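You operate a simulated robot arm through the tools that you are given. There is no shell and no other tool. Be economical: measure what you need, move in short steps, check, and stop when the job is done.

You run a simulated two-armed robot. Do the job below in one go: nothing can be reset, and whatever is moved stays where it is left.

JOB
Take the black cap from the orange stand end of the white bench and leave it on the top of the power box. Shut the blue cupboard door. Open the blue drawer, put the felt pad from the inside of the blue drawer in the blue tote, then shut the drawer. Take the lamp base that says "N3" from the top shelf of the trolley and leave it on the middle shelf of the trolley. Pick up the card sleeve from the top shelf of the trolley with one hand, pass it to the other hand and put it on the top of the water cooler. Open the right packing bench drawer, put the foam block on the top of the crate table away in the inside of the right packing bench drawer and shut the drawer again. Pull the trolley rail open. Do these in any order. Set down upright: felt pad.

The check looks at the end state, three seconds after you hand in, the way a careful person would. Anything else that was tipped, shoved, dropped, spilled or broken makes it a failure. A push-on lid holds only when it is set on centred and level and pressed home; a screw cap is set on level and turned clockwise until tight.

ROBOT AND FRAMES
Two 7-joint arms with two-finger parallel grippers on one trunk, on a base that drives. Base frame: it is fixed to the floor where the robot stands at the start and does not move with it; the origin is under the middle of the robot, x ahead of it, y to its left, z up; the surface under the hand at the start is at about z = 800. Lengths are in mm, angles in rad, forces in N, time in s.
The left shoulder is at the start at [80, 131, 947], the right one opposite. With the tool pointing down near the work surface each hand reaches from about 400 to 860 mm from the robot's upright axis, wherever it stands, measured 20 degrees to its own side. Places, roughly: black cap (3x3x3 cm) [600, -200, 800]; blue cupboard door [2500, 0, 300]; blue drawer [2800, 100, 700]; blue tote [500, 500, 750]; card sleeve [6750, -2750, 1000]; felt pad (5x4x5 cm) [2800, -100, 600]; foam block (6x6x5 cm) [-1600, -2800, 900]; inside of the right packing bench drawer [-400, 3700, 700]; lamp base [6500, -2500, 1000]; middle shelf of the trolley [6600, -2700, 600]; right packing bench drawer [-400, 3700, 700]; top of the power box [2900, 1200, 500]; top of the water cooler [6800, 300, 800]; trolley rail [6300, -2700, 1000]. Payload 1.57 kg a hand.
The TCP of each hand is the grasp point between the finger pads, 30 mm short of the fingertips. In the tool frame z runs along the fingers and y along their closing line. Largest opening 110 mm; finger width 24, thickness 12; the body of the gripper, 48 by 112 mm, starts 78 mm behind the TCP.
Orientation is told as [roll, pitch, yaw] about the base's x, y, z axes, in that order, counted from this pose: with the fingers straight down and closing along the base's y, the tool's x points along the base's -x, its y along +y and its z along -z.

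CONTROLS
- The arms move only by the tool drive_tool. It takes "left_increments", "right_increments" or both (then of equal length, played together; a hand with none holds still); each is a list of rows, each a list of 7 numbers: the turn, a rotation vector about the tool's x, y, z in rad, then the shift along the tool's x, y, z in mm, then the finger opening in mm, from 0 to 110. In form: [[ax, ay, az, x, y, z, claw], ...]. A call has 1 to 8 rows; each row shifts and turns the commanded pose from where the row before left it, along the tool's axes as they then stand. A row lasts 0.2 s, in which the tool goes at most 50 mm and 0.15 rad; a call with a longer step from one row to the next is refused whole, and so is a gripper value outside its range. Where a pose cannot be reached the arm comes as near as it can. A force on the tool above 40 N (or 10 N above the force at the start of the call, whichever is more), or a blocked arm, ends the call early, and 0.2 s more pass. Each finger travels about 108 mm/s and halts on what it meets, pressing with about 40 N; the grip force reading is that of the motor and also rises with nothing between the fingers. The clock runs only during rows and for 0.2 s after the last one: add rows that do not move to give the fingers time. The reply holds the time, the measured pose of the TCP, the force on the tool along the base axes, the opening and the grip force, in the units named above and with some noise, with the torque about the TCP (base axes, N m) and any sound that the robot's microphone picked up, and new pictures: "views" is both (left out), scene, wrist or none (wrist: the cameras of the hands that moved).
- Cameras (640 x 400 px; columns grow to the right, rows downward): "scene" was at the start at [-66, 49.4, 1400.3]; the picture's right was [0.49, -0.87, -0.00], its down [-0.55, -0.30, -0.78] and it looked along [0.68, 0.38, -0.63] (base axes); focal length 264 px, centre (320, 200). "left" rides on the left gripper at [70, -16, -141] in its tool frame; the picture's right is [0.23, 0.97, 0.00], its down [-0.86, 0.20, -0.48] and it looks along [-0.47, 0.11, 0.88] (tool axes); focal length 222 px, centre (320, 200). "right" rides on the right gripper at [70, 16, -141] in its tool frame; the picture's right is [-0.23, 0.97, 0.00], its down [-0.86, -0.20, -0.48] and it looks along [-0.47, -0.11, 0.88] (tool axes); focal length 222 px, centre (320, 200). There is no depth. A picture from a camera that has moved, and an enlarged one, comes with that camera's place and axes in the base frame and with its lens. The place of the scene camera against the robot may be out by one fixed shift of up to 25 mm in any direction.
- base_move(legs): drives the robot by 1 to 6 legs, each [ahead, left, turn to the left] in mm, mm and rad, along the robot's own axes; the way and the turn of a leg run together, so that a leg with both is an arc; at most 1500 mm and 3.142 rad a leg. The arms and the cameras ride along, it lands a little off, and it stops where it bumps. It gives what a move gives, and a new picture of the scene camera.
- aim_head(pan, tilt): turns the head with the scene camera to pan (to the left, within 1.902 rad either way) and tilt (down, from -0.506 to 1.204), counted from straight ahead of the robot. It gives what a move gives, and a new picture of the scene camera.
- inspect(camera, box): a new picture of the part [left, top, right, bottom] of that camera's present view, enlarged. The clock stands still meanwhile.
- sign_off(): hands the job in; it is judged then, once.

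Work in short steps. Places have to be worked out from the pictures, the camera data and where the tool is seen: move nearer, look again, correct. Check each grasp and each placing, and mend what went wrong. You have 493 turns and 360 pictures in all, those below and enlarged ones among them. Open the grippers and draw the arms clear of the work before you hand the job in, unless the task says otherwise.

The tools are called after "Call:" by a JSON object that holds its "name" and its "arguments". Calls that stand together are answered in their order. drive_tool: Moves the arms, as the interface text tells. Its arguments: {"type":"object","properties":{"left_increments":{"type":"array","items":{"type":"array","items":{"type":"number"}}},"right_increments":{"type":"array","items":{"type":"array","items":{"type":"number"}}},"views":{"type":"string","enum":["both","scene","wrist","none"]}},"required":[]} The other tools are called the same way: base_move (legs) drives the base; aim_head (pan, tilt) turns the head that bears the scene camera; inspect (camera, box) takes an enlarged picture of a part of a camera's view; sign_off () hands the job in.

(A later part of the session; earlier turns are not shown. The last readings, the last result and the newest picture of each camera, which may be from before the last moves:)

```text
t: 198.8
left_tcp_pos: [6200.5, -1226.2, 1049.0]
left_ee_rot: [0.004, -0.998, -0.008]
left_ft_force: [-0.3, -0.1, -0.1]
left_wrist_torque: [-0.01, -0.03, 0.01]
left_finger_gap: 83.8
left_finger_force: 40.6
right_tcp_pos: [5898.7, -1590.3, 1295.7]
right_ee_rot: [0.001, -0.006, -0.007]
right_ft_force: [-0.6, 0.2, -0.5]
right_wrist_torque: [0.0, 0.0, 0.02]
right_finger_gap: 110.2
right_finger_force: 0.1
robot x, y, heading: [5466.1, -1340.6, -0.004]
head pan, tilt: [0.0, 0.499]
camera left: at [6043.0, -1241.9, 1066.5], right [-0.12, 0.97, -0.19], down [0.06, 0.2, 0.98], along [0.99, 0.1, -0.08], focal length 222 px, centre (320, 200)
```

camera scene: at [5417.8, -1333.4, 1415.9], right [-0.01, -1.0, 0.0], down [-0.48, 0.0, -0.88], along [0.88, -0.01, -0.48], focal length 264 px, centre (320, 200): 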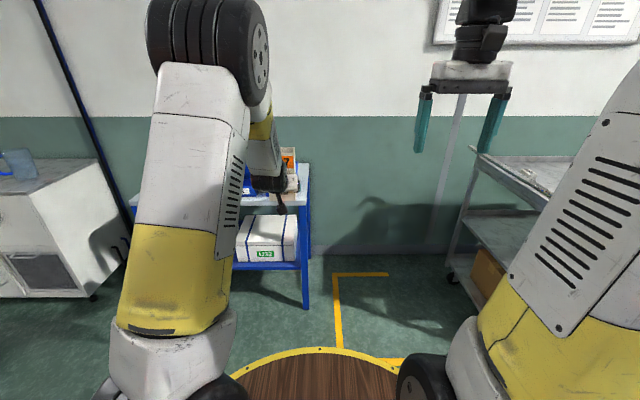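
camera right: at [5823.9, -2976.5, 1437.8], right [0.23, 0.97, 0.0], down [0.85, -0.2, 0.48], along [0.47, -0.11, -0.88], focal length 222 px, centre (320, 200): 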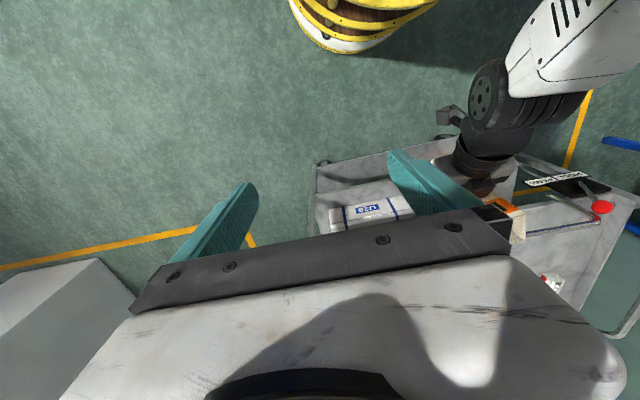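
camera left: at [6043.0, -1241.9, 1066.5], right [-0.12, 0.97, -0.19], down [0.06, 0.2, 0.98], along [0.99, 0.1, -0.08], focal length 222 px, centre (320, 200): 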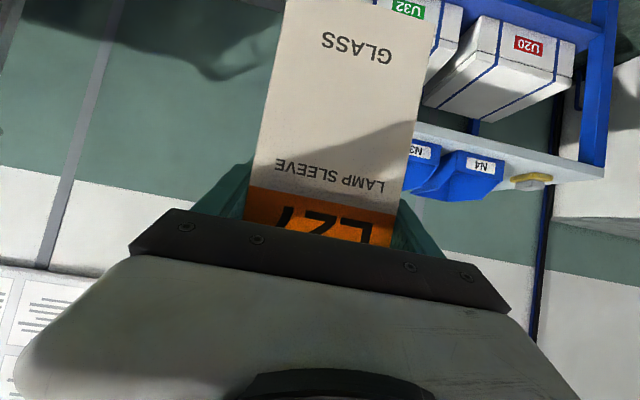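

It's held again, now ~65 mm higher up the sleeve (true width 84, the change was just alignment). I won't ease the grip. I pull the left hand in slightly and bring the right hand toward the sleeve's top.

Call:
{"name": "drive_tool", "arguments": {"left_increments": [[0, 0, 0, 11, 0, -17, 65], [0, 0, 0, 11, 0, -17, 65], [0, 0, 0, 11, 0, -17, 65], [0, 0, 0, 0, 0, 0, 65], [0, 0, 0, 0, 0, 0, 65], [0, 0, 0, 0, 0, 0, 65]], "right_increments": [[0, 0, 0, -22, 30, 12, 110], [0, 0, 0, -22, 30, 12, 110], [0, 0, 0, -22, 30, 12, 110], [0, 0, 0, -22, 30, 12, 110], [0, 0, 0, -22, 30, 12, 110], [0, 0, 0, -22, 30, 12, 110]], "views": "both"}}

```text
t: 200.2
left_tcp_pos: [6137.9, -1225.4, 1048.2]
left_ee_rot: [0.0, -0.997, -0.007]
left_ft_force: [-0.7, 0.3, 0.2]
left_wrist_torque: [0.03, -0.02, 0.01]
left_finger_gap: 83.5
left_finger_force: 40.7
right_tcp_pos: [6034.9, -1411.9, 1225.7]
right_ee_rot: [0.001, -0.006, -0.008]
right_ft_force: [0.3, 0.2, -1.0]
right_wrist_torque: [0.04, -0.03, 0.02]
right_finger_gap: 110.2
right_finger_force: 0.0
robot x, y, heading: [5467.8, -1343.8, -0.006]
head pan, tilt: [0.0, 0.499]
camera scene: at [5417.8, -1333.2, 1415.9], right [-0.01, -1.0, 0.0], down [-0.48, 0.0, -0.88], along [0.88, -0.01, -0.48], focal length 264 px, centre (320, 200)
camera right: at [5964.0, -1395.2, 1366.4], right [0.24, 0.97, 0.0], down [0.85, -0.21, 0.48], along [0.47, -0.11, -0.88], focal length 222 px, centre (320, 200)
camera left: at [5982.0, -1241.0, 1066.0], right [-0.12, 0.97, -0.19], down [0.06, 0.2, 0.98], along [0.99, 0.1, -0.08], focal length 222 px, centre (320, 200)
```

scene: 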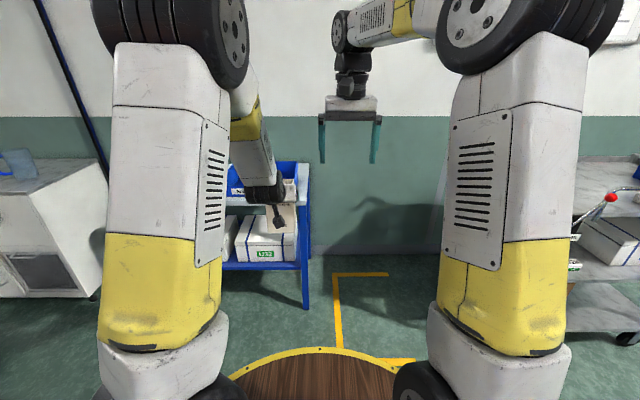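
right: 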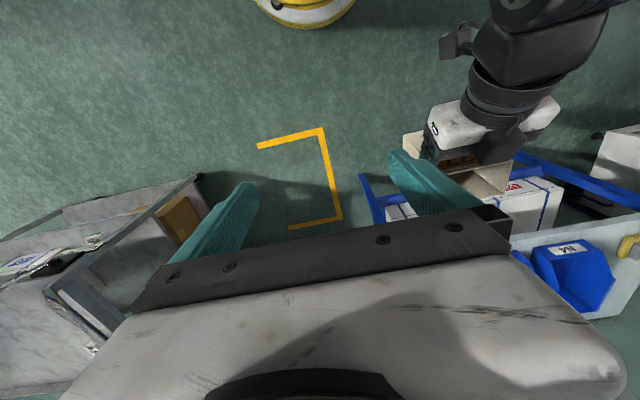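
left: 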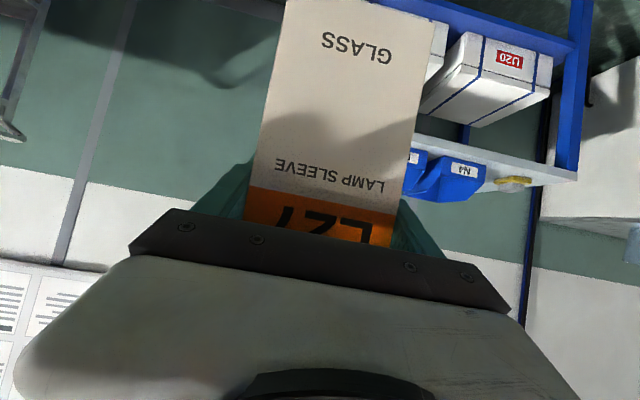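

Clearances look fine. I continue the right hand to above the sleeve.

Call:
{"name": "drive_tool", "arguments": {"right_increments": [[0, 0, 0, -45, 10, 0, 110], [0, 0, 0, -45, 10, 0, 110], [0, 0, 0, -30, 35, 0, 110], [0, 0, 0, -5, 45, 0, 110], [0, 0, 0, -5, 45, 0, 110], [0, 0, 0, 0, 40, 0, 110]], "views": "both"}}

```text
t: 201.6
left_tcp_pos: [6138.9, -1226.8, 1048.1]
left_ee_rot: [0.001, -0.998, -0.008]
left_ft_force: [0.4, 0.8, 0.6]
left_wrist_torque: [-0.01, 0.01, 0.01]
left_finger_gap: 83.7
left_finger_force: 39.3
right_tcp_pos: [6144.8, -1251.2, 1218.6]
right_ee_rot: [0.002, -0.004, -0.008]
right_ft_force: [-0.9, 0.6, -0.2]
right_wrist_torque: [0.0, 0.0, 0.02]
right_finger_gap: 109.8
right_finger_force: 0.1
right hand out of reach, approached as far as the arm can: row 5, 6
robot x, y, heading: [5467.2, -1340.3, -0.005]
head pan, tilt: [0.0, 0.499]
camera scene: at [5417.9, -1333.1, 1415.9], right [-0.01, -1.0, 0.0], down [-0.48, 0.0, -0.88], along [0.88, -0.01, -0.48], focal length 264 px, centre (320, 200)
camera right: at [6073.6, -1233.4, 1359.6], right [0.24, 0.97, 0.0], down [0.85, -0.21, 0.48], along [0.47, -0.11, -0.88], focal length 222 px, centre (320, 200)
```

scene: 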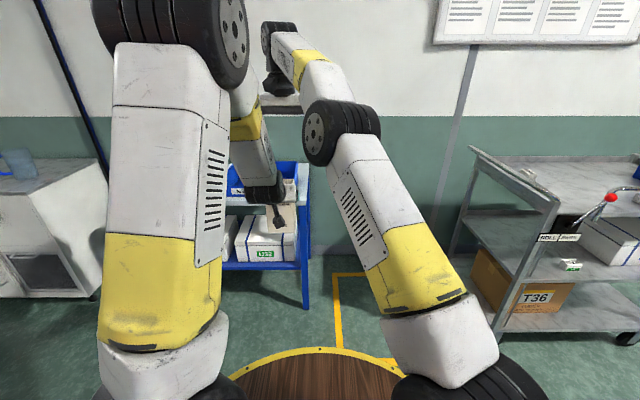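
right: 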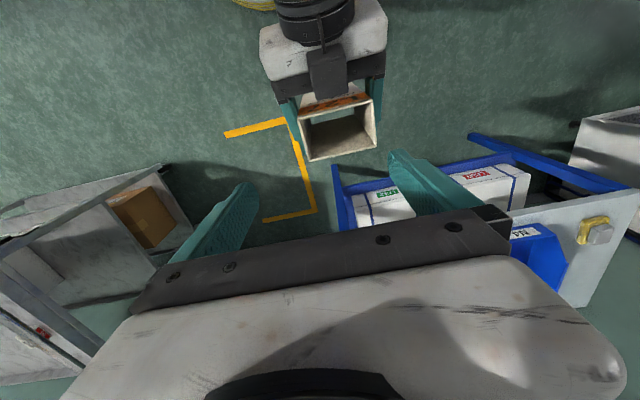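

The right arm is at its reach limit there, so I bring the left hand lower and toward the right; sleeve top is ~67 mm above the left TCP, 48 mm deep.

Call:
{"name": "drive_tool", "arguments": {"left_increments": [[0, 0, 0, 28, -20, 11, 65], [0, 0, 0, 28, -20, 11, 65], [0, 0, 0, 28, -20, 11, 65], [0, 0, 0, 0, 0, 0, 65]], "right_increments": [[0, 0, 0, 7, -8, 0, 110], [0, 0, 0, 7, -8, 0, 110], [0, 0, 0, 7, -8, 10, 110], [0, 0, 0, 7, -8, 20, 110]], "views": "both"}}

```text
t: 202.6
left_tcp_pos: [6121.0, -1286.2, 959.6]
left_ee_rot: [-0.001, -1.0, -0.006]
left_ft_force: [0.2, 0.8, 0.1]
left_wrist_torque: [0.02, -0.02, 0.01]
left_finger_gap: 83.7
left_finger_force: 39.5
right_tcp_pos: [6116.0, -1282.2, 1188.8]
right_ee_rot: [0.001, -0.004, -0.009]
right_ft_force: [-0.8, -0.1, -0.1]
right_wrist_torque: [-0.02, -0.02, -0.03]
right_finger_gap: 110.0
right_finger_force: 0.0
robot x, y, heading: [5472.5, -1340.3, -0.005]
head pan, tilt: [0.0, 0.499]
camera scene: at [5418.2, -1332.8, 1415.9], right [-0.01, -1.0, 0.0], down [-0.48, 0.0, -0.88], along [0.88, -0.01, -0.48], focal length 264 px, centre (320, 200)
camera right: at [6045.0, -1264.3, 1329.2], right [0.23, 0.97, 0.0], down [0.85, -0.21, 0.48], along [0.47, -0.11, -0.88], focal length 222 px, centre (320, 200)
camera left: at [5964.9, -1300.6, 976.6], right [-0.12, 0.97, -0.19], down [0.06, 0.2, 0.98], along [0.99, 0.1, -0.08], focal length 222 px, centre (320, 200)
```

scene: 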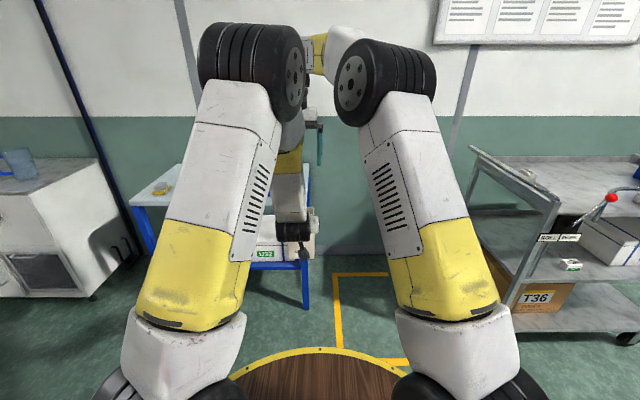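
right: 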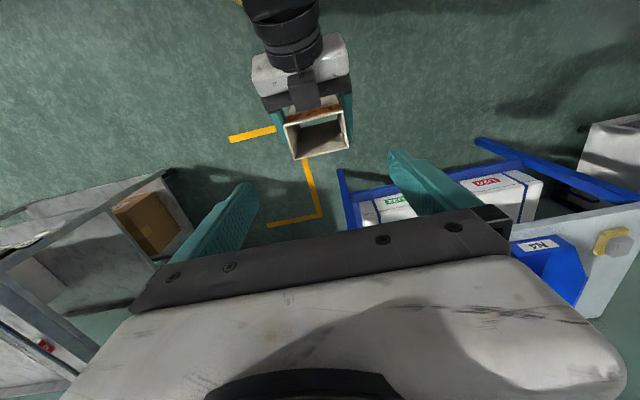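
left: 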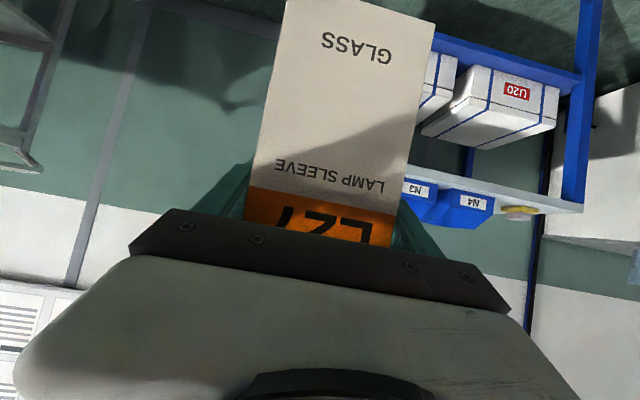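

Right hand is nearly centred over the sleeve. I lower 100 mm and check.

Call:
{"name": "drive_tool", "arguments": {"right_increments": [[0, 0, 0, 2, 0, 35, 110], [0, 0, 0, 2, 0, 35, 110], [0, 0, 0, 2, 0, 30, 110], [0, 0, 0, 0, 0, 0, 110]], "views": "wrist"}}

```text
t: 203.6
left_tcp_pos: [6121.8, -1284.8, 959.2]
left_ee_rot: [0.002, -0.998, -0.008]
left_ft_force: [0.7, 0.0, -0.5]
left_wrist_torque: [0.0, -0.03, -0.02]
left_finger_gap: 83.6
left_finger_force: 40.1
right_tcp_pos: [6109.6, -1281.3, 1088.1]
right_ee_rot: [0.002, -0.004, -0.01]
right_ft_force: [0.1, 0.0, -1.7]
right_wrist_torque: [0.0, -0.02, 0.0]
right_finger_gap: 110.2
right_finger_force: 0.0
robot x, y, heading: [5467.1, -1341.8, -0.003]
head pan, tilt: [0.0, 0.499]
camera right: at [6040.3, -1263.6, 1228.9], right [0.24, 0.97, 0.0], down [0.85, -0.21, 0.48], along [0.47, -0.11, -0.88], focal length 222 px, centre (320, 200)
```

right: 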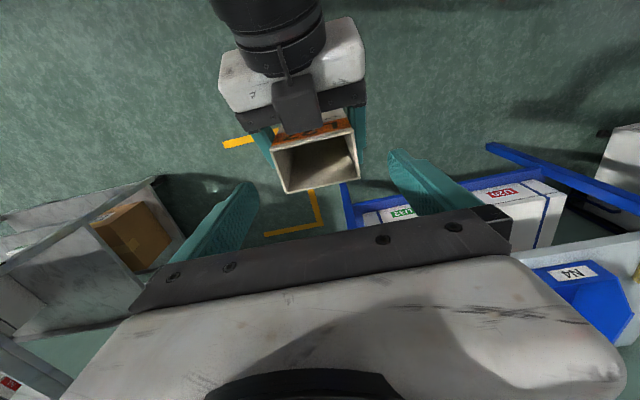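

Centred. Lower 60 mm more so the right fingers straddle the sleeve's top.

Call:
{"name": "drive_tool", "arguments": {"right_increments": [[0, 0, 0, 0, -1, 25, 110], [0, 0, 0, 0, -1, 20, 110], [0, 0, 0, 0, 0, 14, 110], [0, 0, 0, 0, 0, 0, 110]], "views": "wrist"}}

```text
t: 204.6
left_tcp_pos: [6121.8, -1285.4, 958.6]
left_ee_rot: [0.002, -1.0, -0.008]
left_ft_force: [-0.6, 0.3, 0.6]
left_wrist_torque: [0.01, -0.01, -0.01]
left_finger_gap: 83.5
left_finger_force: 40.1
right_tcp_pos: [6111.1, -1282.2, 1028.2]
right_ee_rot: [0.001, -0.004, -0.007]
right_ft_force: [-0.9, -0.6, -0.1]
right_wrist_torque: [-0.01, 0.0, -0.01]
right_finger_gap: 110.1
right_finger_force: 0.1
robot x, y, heading: [5465.1, -1339.0, -0.005]
head pan, tilt: [0.0, 0.499]
camera right: at [6040.6, -1265.6, 1170.1], right [0.23, 0.97, 0.0], down [0.85, -0.21, 0.48], along [0.47, -0.11, -0.88], focal length 222 px, centre (320, 200)
```

right: 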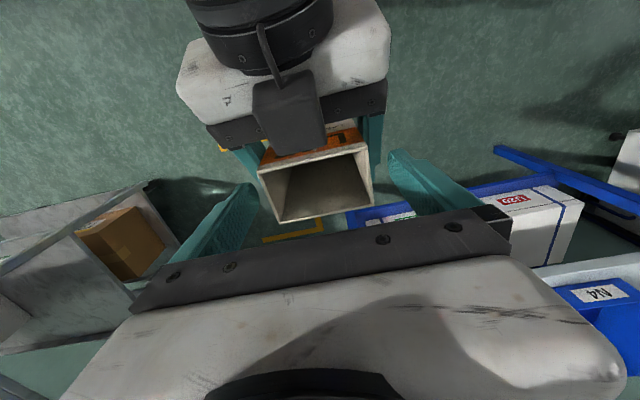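

Only ~14 mm overlap so far; I shift forward 14 mm and lower 13 mm more, then close the right hand.

Call:
{"name": "drive_tool", "arguments": {"right_increments": [[0, 0, 0, -14, -1, 0, 110], [0, 0, 0, 0, 0, 7, 110], [0, 0, 0, 0, 0, 6, 110], [0, 0, 0, 0, 0, 0, 110]], "views": "wrist"}}

```text
t: 205.6
left_tcp_pos: [6121.8, -1284.4, 958.9]
left_ee_rot: [0.0, -0.999, -0.007]
left_ft_force: [0.8, 0.4, 0.2]
left_wrist_torque: [0.01, -0.03, 0.02]
left_finger_gap: 83.2
left_finger_force: 40.3
right_tcp_pos: [6125.9, -1284.5, 1016.8]
right_ee_rot: [0.002, -0.006, -0.009]
right_ft_force: [0.1, 0.1, -0.4]
right_wrist_torque: [0.03, 0.02, -0.01]
right_finger_gap: 110.0
right_finger_force: 0.1
robot x, y, heading: [5469.6, -1343.9, -0.005]
head pan, tilt: [0.0, 0.499]
camera right: at [6054.4, -1267.1, 1157.7], right [0.24, 0.97, 0.0], down [0.85, -0.21, 0.48], along [0.47, -0.11, -0.88], focal length 222 px, centre (320, 200)
```

right: 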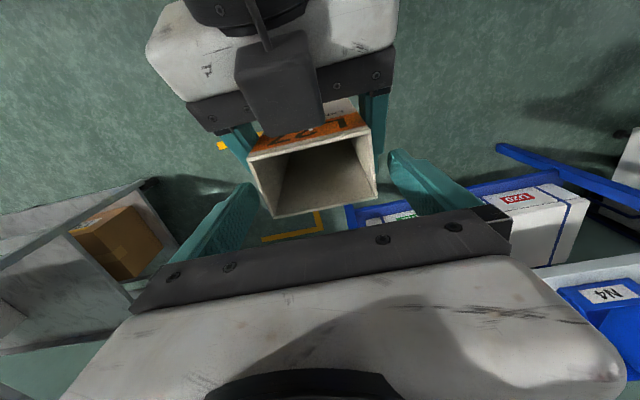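

Close the right hand on the sleeve top.

Call:
{"name": "drive_tool", "arguments": {"right_increments": [[0, 0, 0, 0, 0, 0, 95], [0, 0, 0, 0, 0, 0, 80], [0, 0, 0, 0, 0, 0, 65], [0, 0, 0, 0, 0, 0, 65]], "views": "wrist"}}

```text
t: 206.6
left_tcp_pos: [6121.2, -1285.5, 959.2]
left_ee_rot: [0.002, -1.0, -0.005]
left_ft_force: [-0.7, 4.9, 1.1]
left_wrist_torque: [-0.12, 0.01, -0.13]
left_finger_gap: 83.5
left_finger_force: 40.0
right_tcp_pos: [6124.7, -1284.7, 1016.2]
right_ee_rot: [0.002, -0.005, -0.009]
right_ft_force: [-0.1, -4.6, -0.7]
right_wrist_torque: [-0.13, -0.03, 0.2]
right_finger_gap: 82.7
right_finger_force: 40.4
robot x, y, heading: [5469.9, -1342.7, -0.009]
head pan, tilt: [0.0, 0.499]
camera right: at [6054.5, -1267.4, 1157.7], right [0.24, 0.97, 0.0], down [0.85, -0.21, 0.48], along [0.47, -0.11, -0.88], focal length 222 px, centre (320, 200)
```

right: 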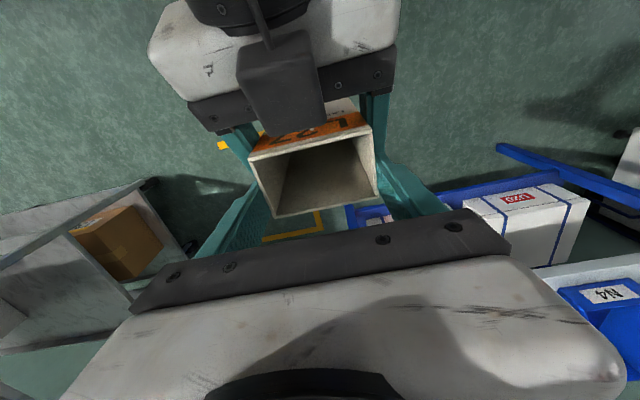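

Both hold it. I open the left and withdraw it straight back.

Call:
{"name": "drive_tool", "arguments": {"left_increments": [[0, 0, 0, 0, 0, 0, 90], [0, 0, 0, 0, 0, 0, 110], [0, 0, 0, 0, 0, 0, 110]], "views": "wrist"}}

```text
t: 207.4
left_tcp_pos: [6120.7, -1285.4, 959.5]
left_ee_rot: [0.001, -0.997, -0.007]
left_ft_force: [-0.6, 0.4, -0.2]
left_wrist_torque: [-0.01, -0.02, 0.01]
left_finger_gap: 109.9
left_finger_force: 0.1
right_tcp_pos: [6125.3, -1284.5, 1017.1]
right_ee_rot: [0.001, -0.004, -0.008]
right_ft_force: [-1.2, 0.8, -0.2]
right_wrist_torque: [0.02, 0.0, 0.0]
right_finger_gap: 82.8
right_finger_force: 40.0
robot x, y, heading: [5469.7, -1343.8, -0.006]
head pan, tilt: [0.0, 0.499]
camera left: at [5965.1, -1300.6, 976.9], right [-0.12, 0.97, -0.19], down [0.06, 0.2, 0.98], along [0.99, 0.1, -0.08], focal length 222 px, centre (320, 200)
```

left: 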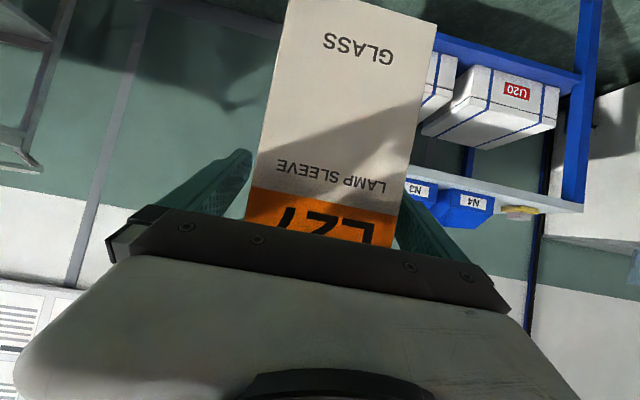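

Sleeve stays with the right hand. Withdraw the left.

Call:
{"name": "drive_tool", "arguments": {"left_increments": [[0, 0, 0, 20, 0, -32, 110], [0, 0, 0, 22, 0, -34, 110], [0, 0, 0, 22, 0, -34, 110], [0, 0, 0, 22, 10, -34, 110], [0, 0, 0, 10, 40, -15, 110], [0, 0.1, 0, 5, 45, -5, 80], [0, 0.14, 0, 0, 45, -5, 50], [0, 0.14, 0, 0, 40, 0, 20]], "views": "scene"}}

Call:
{"name": "inspect", "arguments": {"camera": "right", "box": [0, 0, 640, 400]}}

```text
t: 209.2
left_tcp_pos: [6023.3, -1133.0, 960.8]
left_ee_rot: [0.0, -0.614, -0.008]
left_ft_force: [-0.4, -0.8, 0.2]
left_wrist_torque: [-0.03, -0.02, 0.02]
left_finger_gap: 20.0
left_finger_force: 0.0
left hand out of reach, approached as far as the arm can: row 3, 4, 5
right_tcp_pos: [6125.4, -1284.3, 1016.7]
right_ee_rot: [0.001, -0.005, -0.007]
right_ft_force: [-0.1, -0.3, 0.3]
right_wrist_torque: [0.02, 0.0, 0.0]
right_finger_gap: 82.8
right_finger_force: 39.7
robot x, y, heading: [5469.4, -1342.9, -0.001]
head pan, tilt: [0.0, 0.499]
camera scene: at [5418.1, -1333.3, 1415.9], right [-0.01, -1.0, 0.0], down [-0.48, 0.0, -0.88], along [0.88, -0.01, -0.48], focal length 264 px, centre (320, 200)
```

scene: 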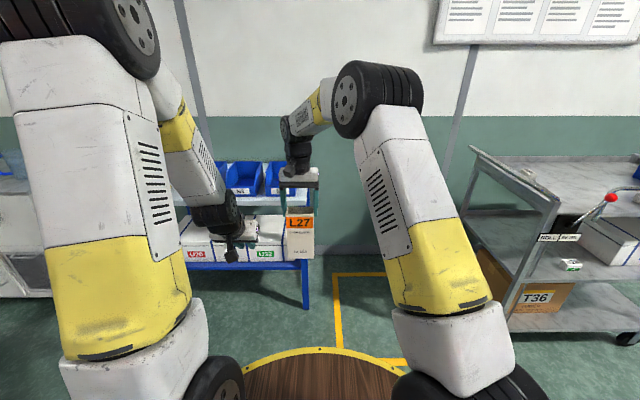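

```text
1.00 times, centred on (320, 200) of right (not enlarged: the box is as wide or as high as the picture)
camera zoom: at [6054.4, -1267.5, 1157.9], right [0.24, 0.97, 0.0], down [0.85, -0.21, 0.48], along [0.47, -0.11, -0.88], focal length 222 px, centre (320, 200)
```

zoom: 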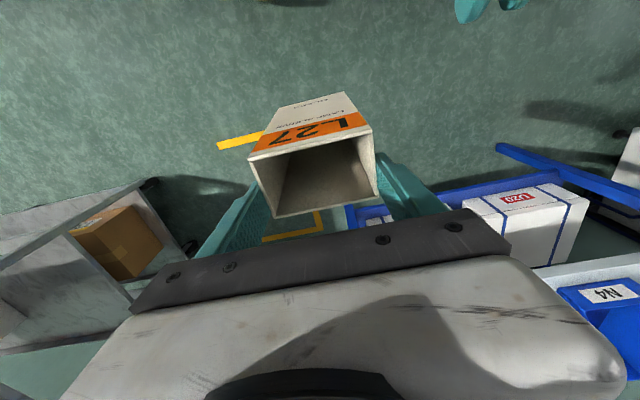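

Handover done. I tidy the left arm and drive left toward the water cooler.

Call:
{"name": "drive_tool", "arguments": {"left_increments": [[0, 0.14, 0, -20, 10, -35, 20], [0, 0.14, 0, -10, 10, -35, 20], [0, 0.14, 0, 0, 10, -35, 20], [0, 0.14, 0, 0, 10, -35, 20], [0, 0.054, 0, 10, 10, -10, 20]], "views": "none"}}

Call:
{"name": "base_move", "arguments": {"legs": [[0, 1400, 0]]}}

Call:
{"name": "aim_head", "arguments": {"pan": 0.15, "tilt": 0.5}}

```text
t: 210.4
left_tcp_pos: [5983.4, -1082.3, 1114.6]
left_ee_rot: [0.004, -0.004, -0.005]
left_ft_force: [0.2, 0.5, 0.5]
left_wrist_torque: [-0.02, -0.01, 0.0]
left_finger_gap: 20.0
left_finger_force: 0.0
right_tcp_pos: [6123.8, -1284.9, 1016.0]
right_ee_rot: [0.001, -0.005, -0.01]
right_ft_force: [0.2, -0.2, -0.1]
right_wrist_torque: [0.03, -0.01, 0.01]
right_finger_gap: 82.7
right_finger_force: 40.1
robot x, y, heading: [5463.9, -1344.0, -0.009]
head pan, tilt: [0.0, 0.499]
```

```text
t: 217.4
left_tcp_pos: [5992.3, 323.1, 1114.9]
left_ee_rot: [0.0, -0.004, -0.005]
left_ft_force: [-0.8, -1.0, -0.1]
left_wrist_torque: [0.02, 0.0, 0.04]
left_finger_gap: 19.9
left_finger_force: 0.1
right_tcp_pos: [6135.8, 120.4, 1016.3]
right_ee_rot: [0.003, -0.006, -0.007]
right_ft_force: [0.1, -0.9, 0.3]
right_wrist_torque: [0.05, -0.01, -0.04]
right_finger_gap: 82.6
right_finger_force: 40.1
robot x, y, heading: [5480.0, 64.1, -0.007]
head pan, tilt: [0.0, 0.499]
camera scene: at [5428.2, 72.5, 1415.9], right [-0.01, -1.0, 0.0], down [-0.48, 0.0, -0.88], along [0.88, -0.01, -0.48], focal length 264 px, centre (320, 200)
```

scene: 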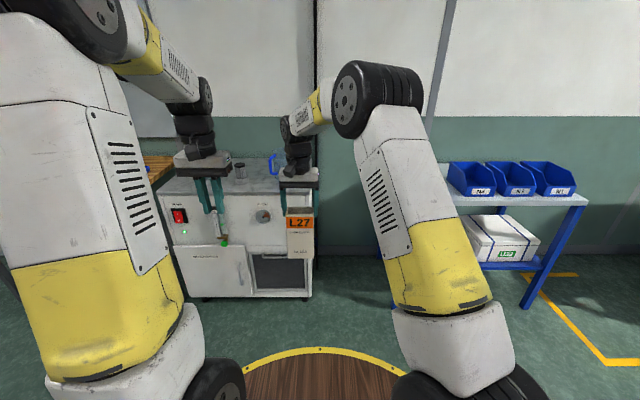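

```text
t: 218.1
left_tcp_pos: [5992.8, 323.4, 1115.5]
left_ee_rot: [-0.001, -0.003, -0.004]
left_ft_force: [0.2, 0.7, 0.4]
left_wrist_torque: [0.01, 0.04, 0.02]
left_finger_gap: 20.4
left_finger_force: 0.0
right_tcp_pos: [6136.2, 121.3, 1017.0]
right_ee_rot: [0.001, -0.005, -0.005]
right_ft_force: [0.3, 0.1, -1.1]
right_wrist_torque: [-0.01, -0.01, -0.02]
right_finger_gap: 83.0
right_finger_force: 39.8
robot x, y, heading: [5474.5, 64.8, -0.011]
head pan, tilt: [0.15, 0.499]
camera scene: at [5427.2, 86.1, 1415.9], right [0.14, -0.99, 0.0], down [-0.47, -0.07, -0.88], along [0.87, 0.13, -0.48], focal length 264 px, centre (320, 200)
```

scene: 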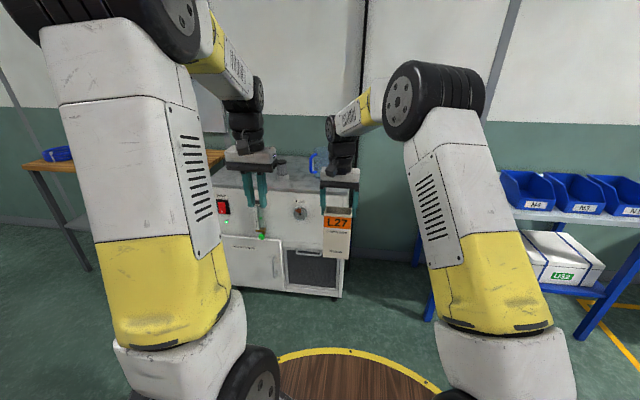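

Let me zoom in on the cooler.

Call:
{"name": "inspect", "arguments": {"camera": "scene", "box": [200, 140, 370, 310]}}

```text
2.35 times, centred on (285, 225) of scene
camera zoom: at [5427.2, 86.1, 1415.9], right [0.14, -0.99, 0.0], down [-0.47, -0.07, -0.88], along [0.87, 0.13, -0.48], focal length 621 px, centre (402, 141)
```

zoom: 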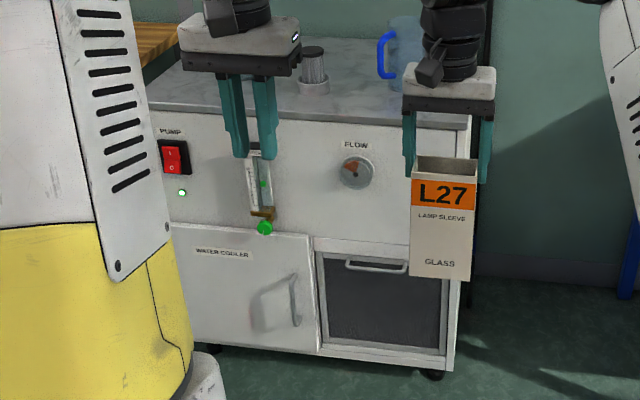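

"WATER COOLER" confirmed: top z≈800, front edge x≈6635, with a filter near [6800, 510] and jug near [6830, 295]. I raise the sleeve, and drive in front of a free spot about [6705, 400].

Call:
{"name": "drive_tool", "arguments": {"right_increments": [[0, 0, 0, 5, -37, -18, 65], [0, 0, 0, 5, -37, -18, 65], [0, 0, 0, 5, -37, -18, 65], [0, 0, 0, 5, -37, -18, 65]], "views": "none"}}

Call:
{"name": "base_move", "arguments": {"legs": [[0, 460, 0.01], [450, 0, 0]]}}

Call:
{"name": "inspect", "arguments": {"camera": "right", "box": [0, 0, 640, 400]}}

```text
t: 219.1
left_tcp_pos: [5993.1, 323.0, 1114.6]
left_ee_rot: [-0.001, -0.004, -0.004]
left_ft_force: [-0.2, 0.5, 0.4]
left_wrist_torque: [-0.01, 0.03, 0.03]
left_finger_gap: 20.0
left_finger_force: 0.1
right_tcp_pos: [6113.1, -26.0, 1088.0]
right_ee_rot: [0.002, -0.007, -0.008]
right_ft_force: [0.4, 0.8, -0.8]
right_wrist_torque: [-0.04, -0.01, -0.02]
right_finger_gap: 82.8
right_finger_force: 39.9
robot x, y, heading: [5476.0, 64.4, -0.006]
head pan, tilt: [0.15, 0.499]
```

```text
t: 224.2
left_tcp_pos: [6440.2, 788.3, 1114.5]
left_ee_rot: [0.0, -0.004, 0.007]
left_ft_force: [0.0, -0.4, -0.9]
left_wrist_torque: [0.02, 0.02, 0.0]
left_finger_gap: 19.9
left_finger_force: 0.1
right_tcp_pos: [6564.6, 440.5, 1088.1]
right_ee_rot: [0.001, -0.004, 0.007]
right_ft_force: [-0.4, -1.1, -0.6]
right_wrist_torque: [-0.01, 0.02, -0.02]
right_finger_gap: 82.7
right_finger_force: 39.8
robot x, y, heading: [5926.4, 525.1, 0.009]
head pan, tilt: [0.15, 0.499]
camera scene: at [5877.3, 544.8, 1415.9], right [0.16, -0.99, 0.0], down [-0.47, -0.07, -0.88], along [0.87, 0.14, -0.48], focal length 264 px, centre (320, 200)
```

scene: 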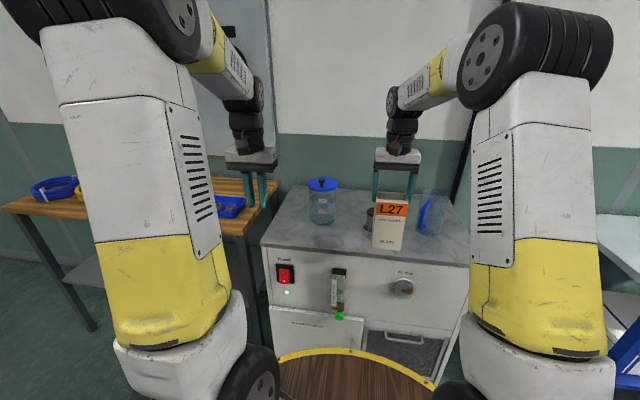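

```text
1.00 times, centred on (320, 200) of right (not enlarged: the box is as wide or as high as the picture)
camera zoom: at [6493.9, 457.4, 1229.5], right [0.22, 0.98, 0.0], down [0.85, -0.2, 0.48], along [0.47, -0.1, -0.88], focal length 222 px, centre (320, 200)
```

zoom: 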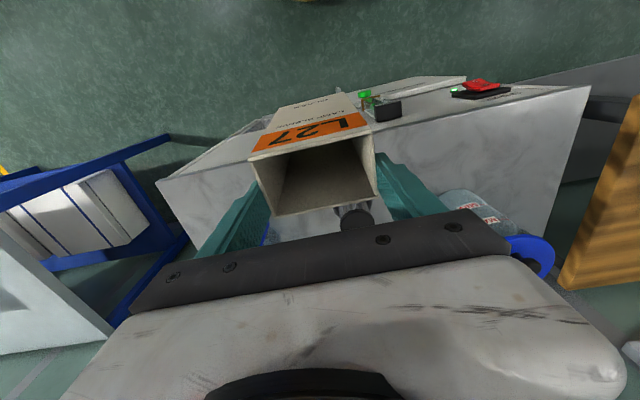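

Positions on top: filter ≈[6768, 465], jug ≈[6779, 254], front edge x≈6620. I'll set the sleeve at about [6680, 370].

Call:
{"name": "drive_tool", "arguments": {"right_increments": [[0, 0, 0, -32, -18, 0, 65], [0, 0, 0, -32, -18, 0, 65], [0, 0, 0, -32, -18, 0, 65], [0, 0, 0, -31, -17, 0, 65], [0, 0, 0, 0, 0, 25, 65], [0, 0, 0, 0, 0, 25, 65], [0, 0, 0, 0, 0, 0, 65]], "views": "both"}}

```text
t: 225.8
left_tcp_pos: [6439.6, 788.2, 1114.0]
left_ee_rot: [-0.002, -0.004, 0.009]
left_ft_force: [-0.2, -0.2, -0.4]
left_wrist_torque: [0.01, 0.01, -0.04]
left_finger_gap: 19.9
left_finger_force: 0.1
right_tcp_pos: [6692.8, 370.5, 1039.6]
right_ee_rot: [0.001, -0.006, 0.006]
right_ft_force: [-0.5, -0.5, -0.8]
right_wrist_torque: [0.01, -0.01, 0.02]
right_finger_gap: 82.6
right_finger_force: 39.8
robot x, y, heading: [5927.6, 523.1, 0.006]
head pan, tilt: [0.15, 0.499]
camera scene: at [5877.4, 544.8, 1415.9], right [0.16, -0.99, 0.0], down [-0.47, -0.07, -0.88], along [0.87, 0.14, -0.48], focal length 264 px, centre (320, 200)
camera right: at [6622.3, 387.0, 1180.0], right [0.22, 0.98, 0.0], down [0.85, -0.2, 0.48], along [0.47, -0.1, -0.88], focal length 222 px, centre (320, 200)
```

scene: 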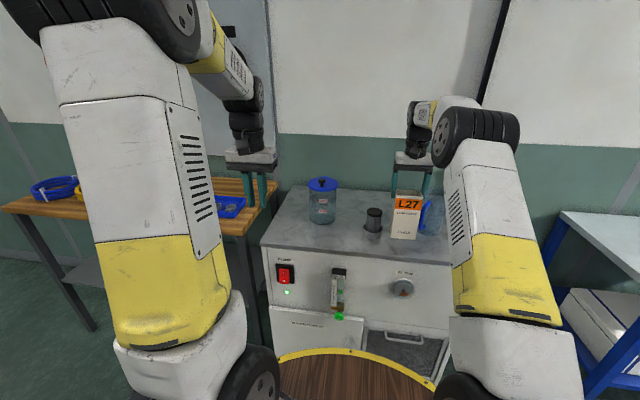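
right: 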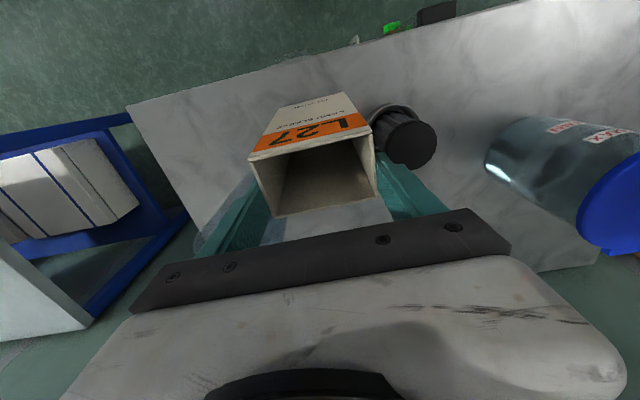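

All clear around the spot. I lower until contact.

Call:
{"name": "drive_tool", "arguments": {"right_increments": [[0, 0, 0, 0, 0, 20, 65], [0, 0, 0, 0, 0, 15, 65], [0, 0, 0, 0, 0, 8, 65], [0, 0, 0, 0, 0, 5, 65], [0, 0, 0, 0, 0, 4, 65], [0, 0, 0, 0, 0, 4, 65], [0, 0, 0, 0, 0, 4, 65], [0, 0, 0, 0, 0, 0, 65]], "views": "both"}}

```text
t: 226.8
left_tcp_pos: [6439.5, 790.0, 1115.4]
left_ee_rot: [0.003, -0.005, 0.009]
left_ft_force: [-0.5, 0.7, 0.4]
left_wrist_torque: [0.02, 0.0, -0.03]
left_finger_gap: 20.0
left_finger_force: 0.0
right_tcp_pos: [6693.9, 370.9, 1000.7]
right_ee_rot: [0.004, -0.018, 0.006]
right_ft_force: [-1.2, 1.1, 6.0]
right_wrist_torque: [0.04, 0.16, 0.0]
right_finger_gap: 82.7
right_finger_force: 40.2
robot x, y, heading: [5928.0, 526.8, 0.01]
head pan, tilt: [0.15, 0.499]
stopped in row 4 (right hand): the force on the tool passed its limit at 53 N (the readings are from after the stop); the commanded pose is now the measured one
camera scene: at [5876.9, 544.9, 1415.9], right [0.16, -0.99, 0.0], down [-0.47, -0.07, -0.88], along [0.87, 0.14, -0.48], focal length 264 px, centre (320, 200)
camera right: at [6622.0, 387.7, 1139.3], right [0.22, 0.98, 0.01], down [0.85, -0.2, 0.49], along [0.48, -0.1, -0.87], focal length 222 px, centre (320, 200)
```

scene: 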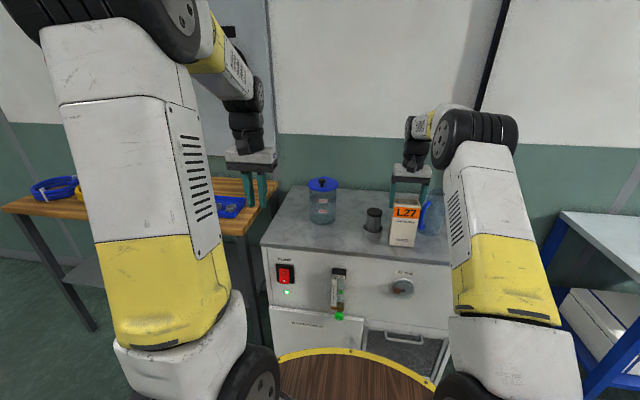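
right: 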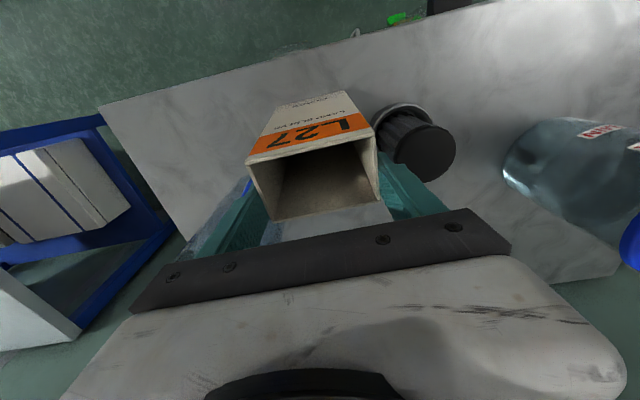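

Contact at z≈1001. Before opening I check the gap between the right finger and the jug.

Call:
{"name": "inspect", "arguments": {"camera": "right", "box": [140, 130, 340, 270]}}

Call:
{"name": "inspect", "arguments": {"camera": "scene", "box": [340, 150, 470, 260]}}

```text
2.86 times, centred on (240, 200) of right
camera zoom: at [6622.0, 387.7, 1139.3], right [0.22, 0.98, 0.01], down [0.85, -0.2, 0.49], along [0.48, -0.1, -0.87], focal length 635 px, centre (549, 200)
```

zoom: 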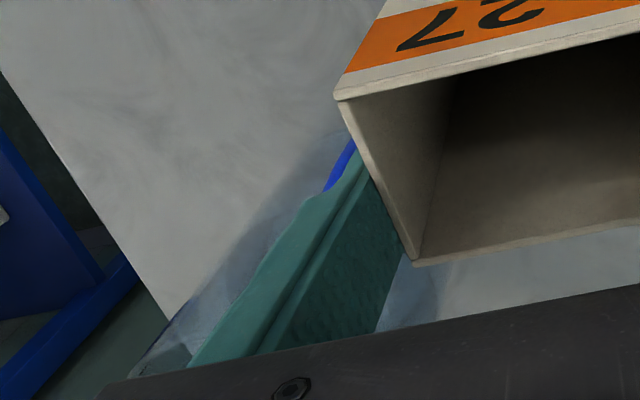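

```text
3.64 times, centred on (405, 205) of scene
camera zoom: at [5876.9, 544.9, 1415.9], right [0.16, -0.99, 0.0], down [-0.47, -0.07, -0.88], along [0.87, 0.14, -0.48], focal length 960 px, centre (11, 182)
```

zoom: 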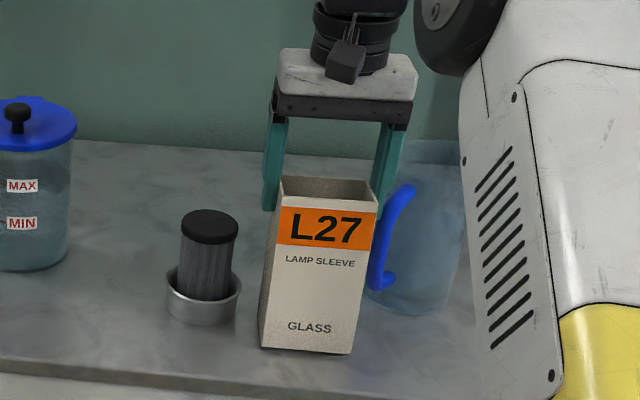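

The jug handle lies behind and below the finger; opening slightly is safe. I release and rise straight up.

Call:
{"name": "drive_tool", "arguments": {"right_increments": [[0, 0, 0, 0, 0, 0, 92], [0, 0, 0, 0, 0, 0, 98], [0, 0, 0, 0, 0, 0, 98], [0, 0, 0, 0, 0, -15, 98], [0, 0, 0, 0, 0, -40, 98], [0, 0, 0, 0, 0, -45, 98], [0, 0, 0, 0, 0, -45, 98], [0, 0, 0, 20, 0, -30, 98]], "views": "both"}}

```text
t: 228.6
left_tcp_pos: [6439.6, 788.7, 1112.7]
left_ee_rot: [-0.001, -0.005, 0.009]
left_ft_force: [0.8, 0.6, 0.1]
left_wrist_torque: [-0.03, 0.04, 0.02]
left_finger_gap: 20.0
left_finger_force: 0.2
right_tcp_pos: [6672.8, 371.5, 1172.0]
right_ee_rot: [0.002, -0.015, 0.004]
right_ft_force: [-0.2, -0.1, -0.7]
right_wrist_torque: [-0.03, 0.04, 0.0]
right_finger_gap: 98.1
right_finger_force: 0.1
robot x, y, heading: [5926.6, 528.3, 0.004]
head pan, tilt: [0.15, 0.499]
camera scene: at [5877.8, 544.8, 1415.9], right [0.16, -0.99, 0.0], down [-0.47, -0.07, -0.88], along [0.87, 0.14, -0.48], focal length 264 px, centre (320, 200)
camera right: at [6600.2, 387.3, 1313.2], right [0.22, 0.98, 0.01], down [0.85, -0.2, 0.49], along [0.48, -0.1, -0.87], focal length 222 px, centre (320, 200)
```

scene: 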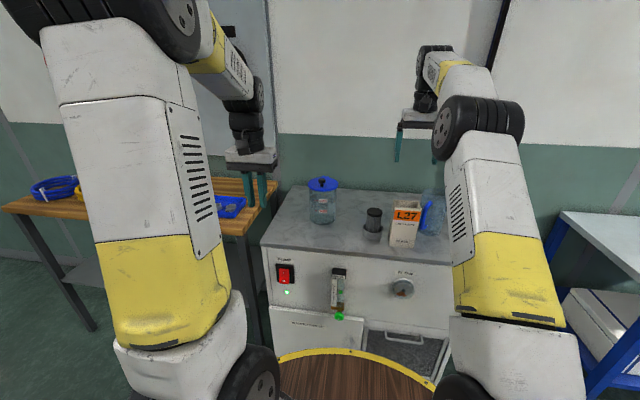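
right: 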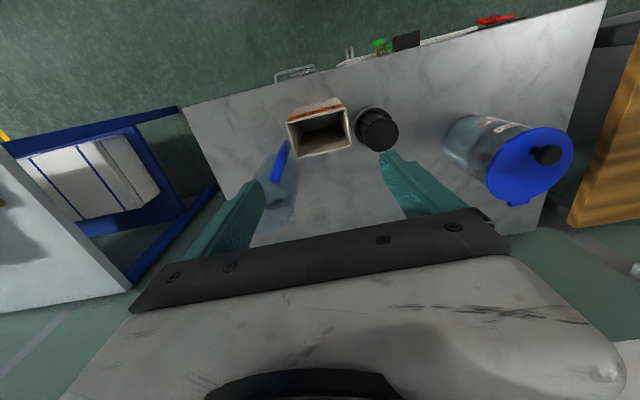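

Sleeve placed. I retract the right hand and return to the trolley for the rail.

Call:
{"name": "drive_tool", "arguments": {"right_increments": [[0, 0, 0, 40, 0, 0, 60], [0, 0, 0, 45, 0, 0, 30], [0, 0, 0, 45, 0, 20, 10], [0, 0, 0, 40, 0, 20, 10]], "views": "none"}}

Call:
{"name": "base_move", "arguments": {"legs": [[-420, 0, -0.005], [0, -1500, 0], [0, -1500, 0]]}}

Call:
{"name": "aim_head", "arguments": {"pan": 0.0, "tilt": 0.55}}

```text
t: 229.6
left_tcp_pos: [6440.0, 788.9, 1114.3]
left_ee_rot: [0.001, -0.004, 0.008]
left_ft_force: [-0.6, 0.1, -0.6]
left_wrist_torque: [-0.01, 0.06, 0.01]
left_finger_gap: 20.1
left_finger_force: 0.1
right_tcp_pos: [6502.4, 369.6, 1130.0]
right_ee_rot: [0.005, -0.019, 0.005]
right_ft_force: [-0.2, 0.2, 0.0]
right_wrist_torque: [-0.03, 0.02, 0.02]
right_finger_gap: 10.1
right_finger_force: 0.1
robot x, y, heading: [5928.4, 522.5, 0.008]
head pan, tilt: [0.15, 0.499]
```

```text
t: 246.3
left_tcp_pos: [6037.4, -2226.3, 1114.4]
left_ee_rot: [-0.001, -0.003, 0.018]
left_ft_force: [-0.6, 0.4, -0.7]
left_wrist_torque: [-0.03, -0.05, 0.01]
left_finger_gap: 20.1
left_finger_force: 0.0
right_tcp_pos: [6103.6, -2643.8, 1130.2]
right_ee_rot: [0.004, -0.015, 0.015]
right_ft_force: [-0.5, -0.1, -0.3]
right_wrist_torque: [-0.02, -0.01, 0.01]
right_finger_gap: 9.9
right_finger_force: 0.1
robot x, y, heading: [5527.1, -2501.0, 0.015]
head pan, tilt: [0.15, 0.499]
camera scene: at [5477.3, -2475.3, 1415.9], right [0.17, -0.99, 0.0], down [-0.47, -0.08, -0.88], along [0.87, 0.15, -0.48], focal length 264 px, centre (320, 200)
```

scene: 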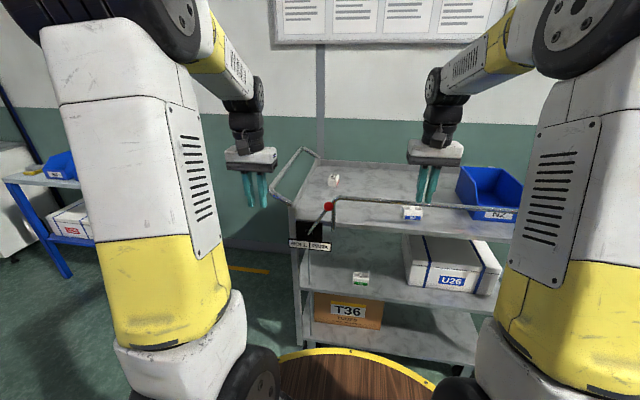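

```text
t: 247.0
left_tcp_pos: [6038.3, -2226.2, 1115.4]
left_ee_rot: [-0.001, -0.003, 0.018]
left_ft_force: [0.5, -0.6, 0.3]
left_wrist_torque: [0.0, 0.0, -0.01]
left_finger_gap: 19.9
left_finger_force: 0.1
right_tcp_pos: [6103.5, -2644.3, 1131.3]
right_ee_rot: [0.002, -0.016, 0.016]
right_ft_force: [0.0, 0.9, -0.1]
right_wrist_torque: [0.01, 0.01, -0.01]
right_finger_gap: 10.0
right_finger_force: 0.0
robot x, y, heading: [5526.8, -2497.3, 0.016]
head pan, tilt: [0.0, 0.55]
camera scene: at [5477.3, -2488.9, 1411.4], right [0.02, -1.0, 0.0], down [-0.52, -0.01, -0.85], along [0.85, 0.01, -0.52], focal length 264 px, centre (320, 200)
```

scene: 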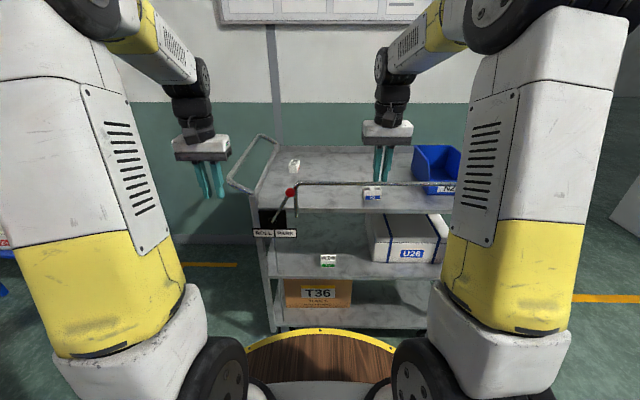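

Zoom on the rail posts to understand how it opens.

Call:
{"name": "inspect", "arguments": {"camera": "scene", "box": [240, 165, 360, 240]}}

Call:
{"name": "base_move", "arguments": {"legs": [[0, -170, -0.015]]}}

Call:
{"name": "inspect", "arguments": {"camera": "scene", "box": [230, 150, 480, 300]}}

```text
5.33 times, centred on (300, 202) of scene
camera zoom: at [5477.3, -2488.9, 1411.4], right [0.02, -1.0, 0.0], down [-0.52, -0.01, -0.85], along [0.85, 0.01, -0.52], focal length 1407 px, centre (427, 187)
```

zoom: 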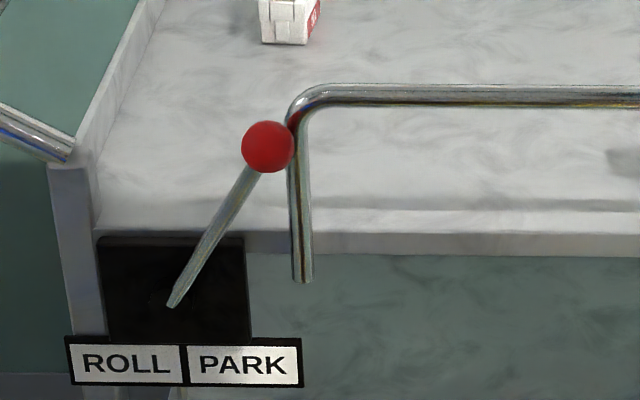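

```text
t: 248.5
left_tcp_pos: [6042.6, -2405.3, 1114.9]
left_ee_rot: [0.0, -0.004, 0.003]
left_ft_force: [0.1, 0.1, -0.3]
left_wrist_torque: [0.0, 0.0, -0.01]
left_finger_gap: 20.1
left_finger_force: 0.1
right_tcp_pos: [6103.0, -2825.8, 1130.4]
right_ee_rot: [0.003, -0.015, 0.0]
right_ft_force: [-0.2, -0.5, 0.6]
right_wrist_torque: [-0.03, -0.02, 0.01]
right_finger_gap: 10.1
right_finger_force: 0.0
robot x, y, heading: [5530.7, -2670.1, 0.005]
head pan, tilt: [0.0, 0.55]
camera scene: at [5478.8, -2660.2, 1411.3], right [0.0, -1.0, 0.0], down [-0.52, 0.0, -0.85], along [0.85, 0.0, -0.52], focal length 264 px, centre (320, 200)
```

scene: 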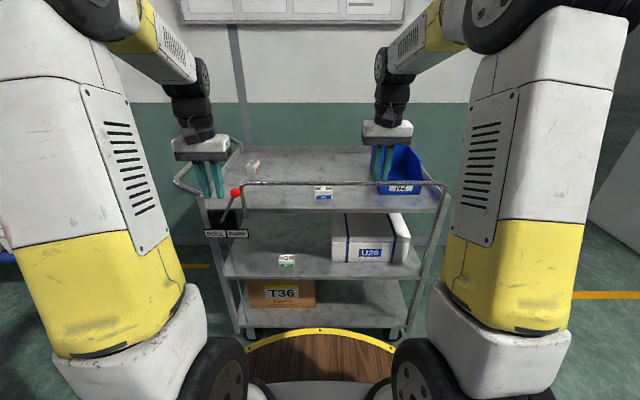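

```text
2.56 times, centred on (355, 225) of scene
camera zoom: at [5478.8, -2660.2, 1411.3], right [0.0, -1.0, 0.0], down [-0.52, 0.0, -0.85], along [0.85, 0.0, -0.52], focal length 676 px, centre (230, 136)
```

zoom: 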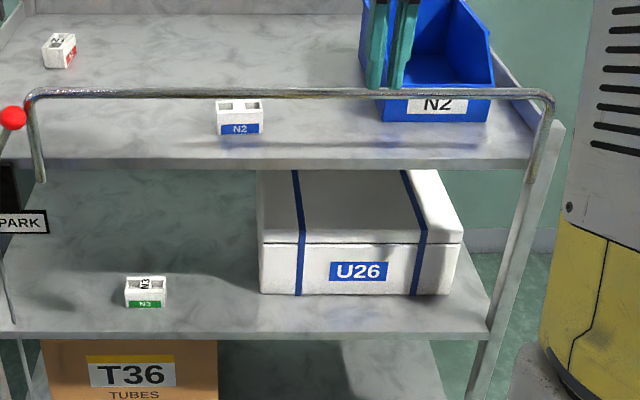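

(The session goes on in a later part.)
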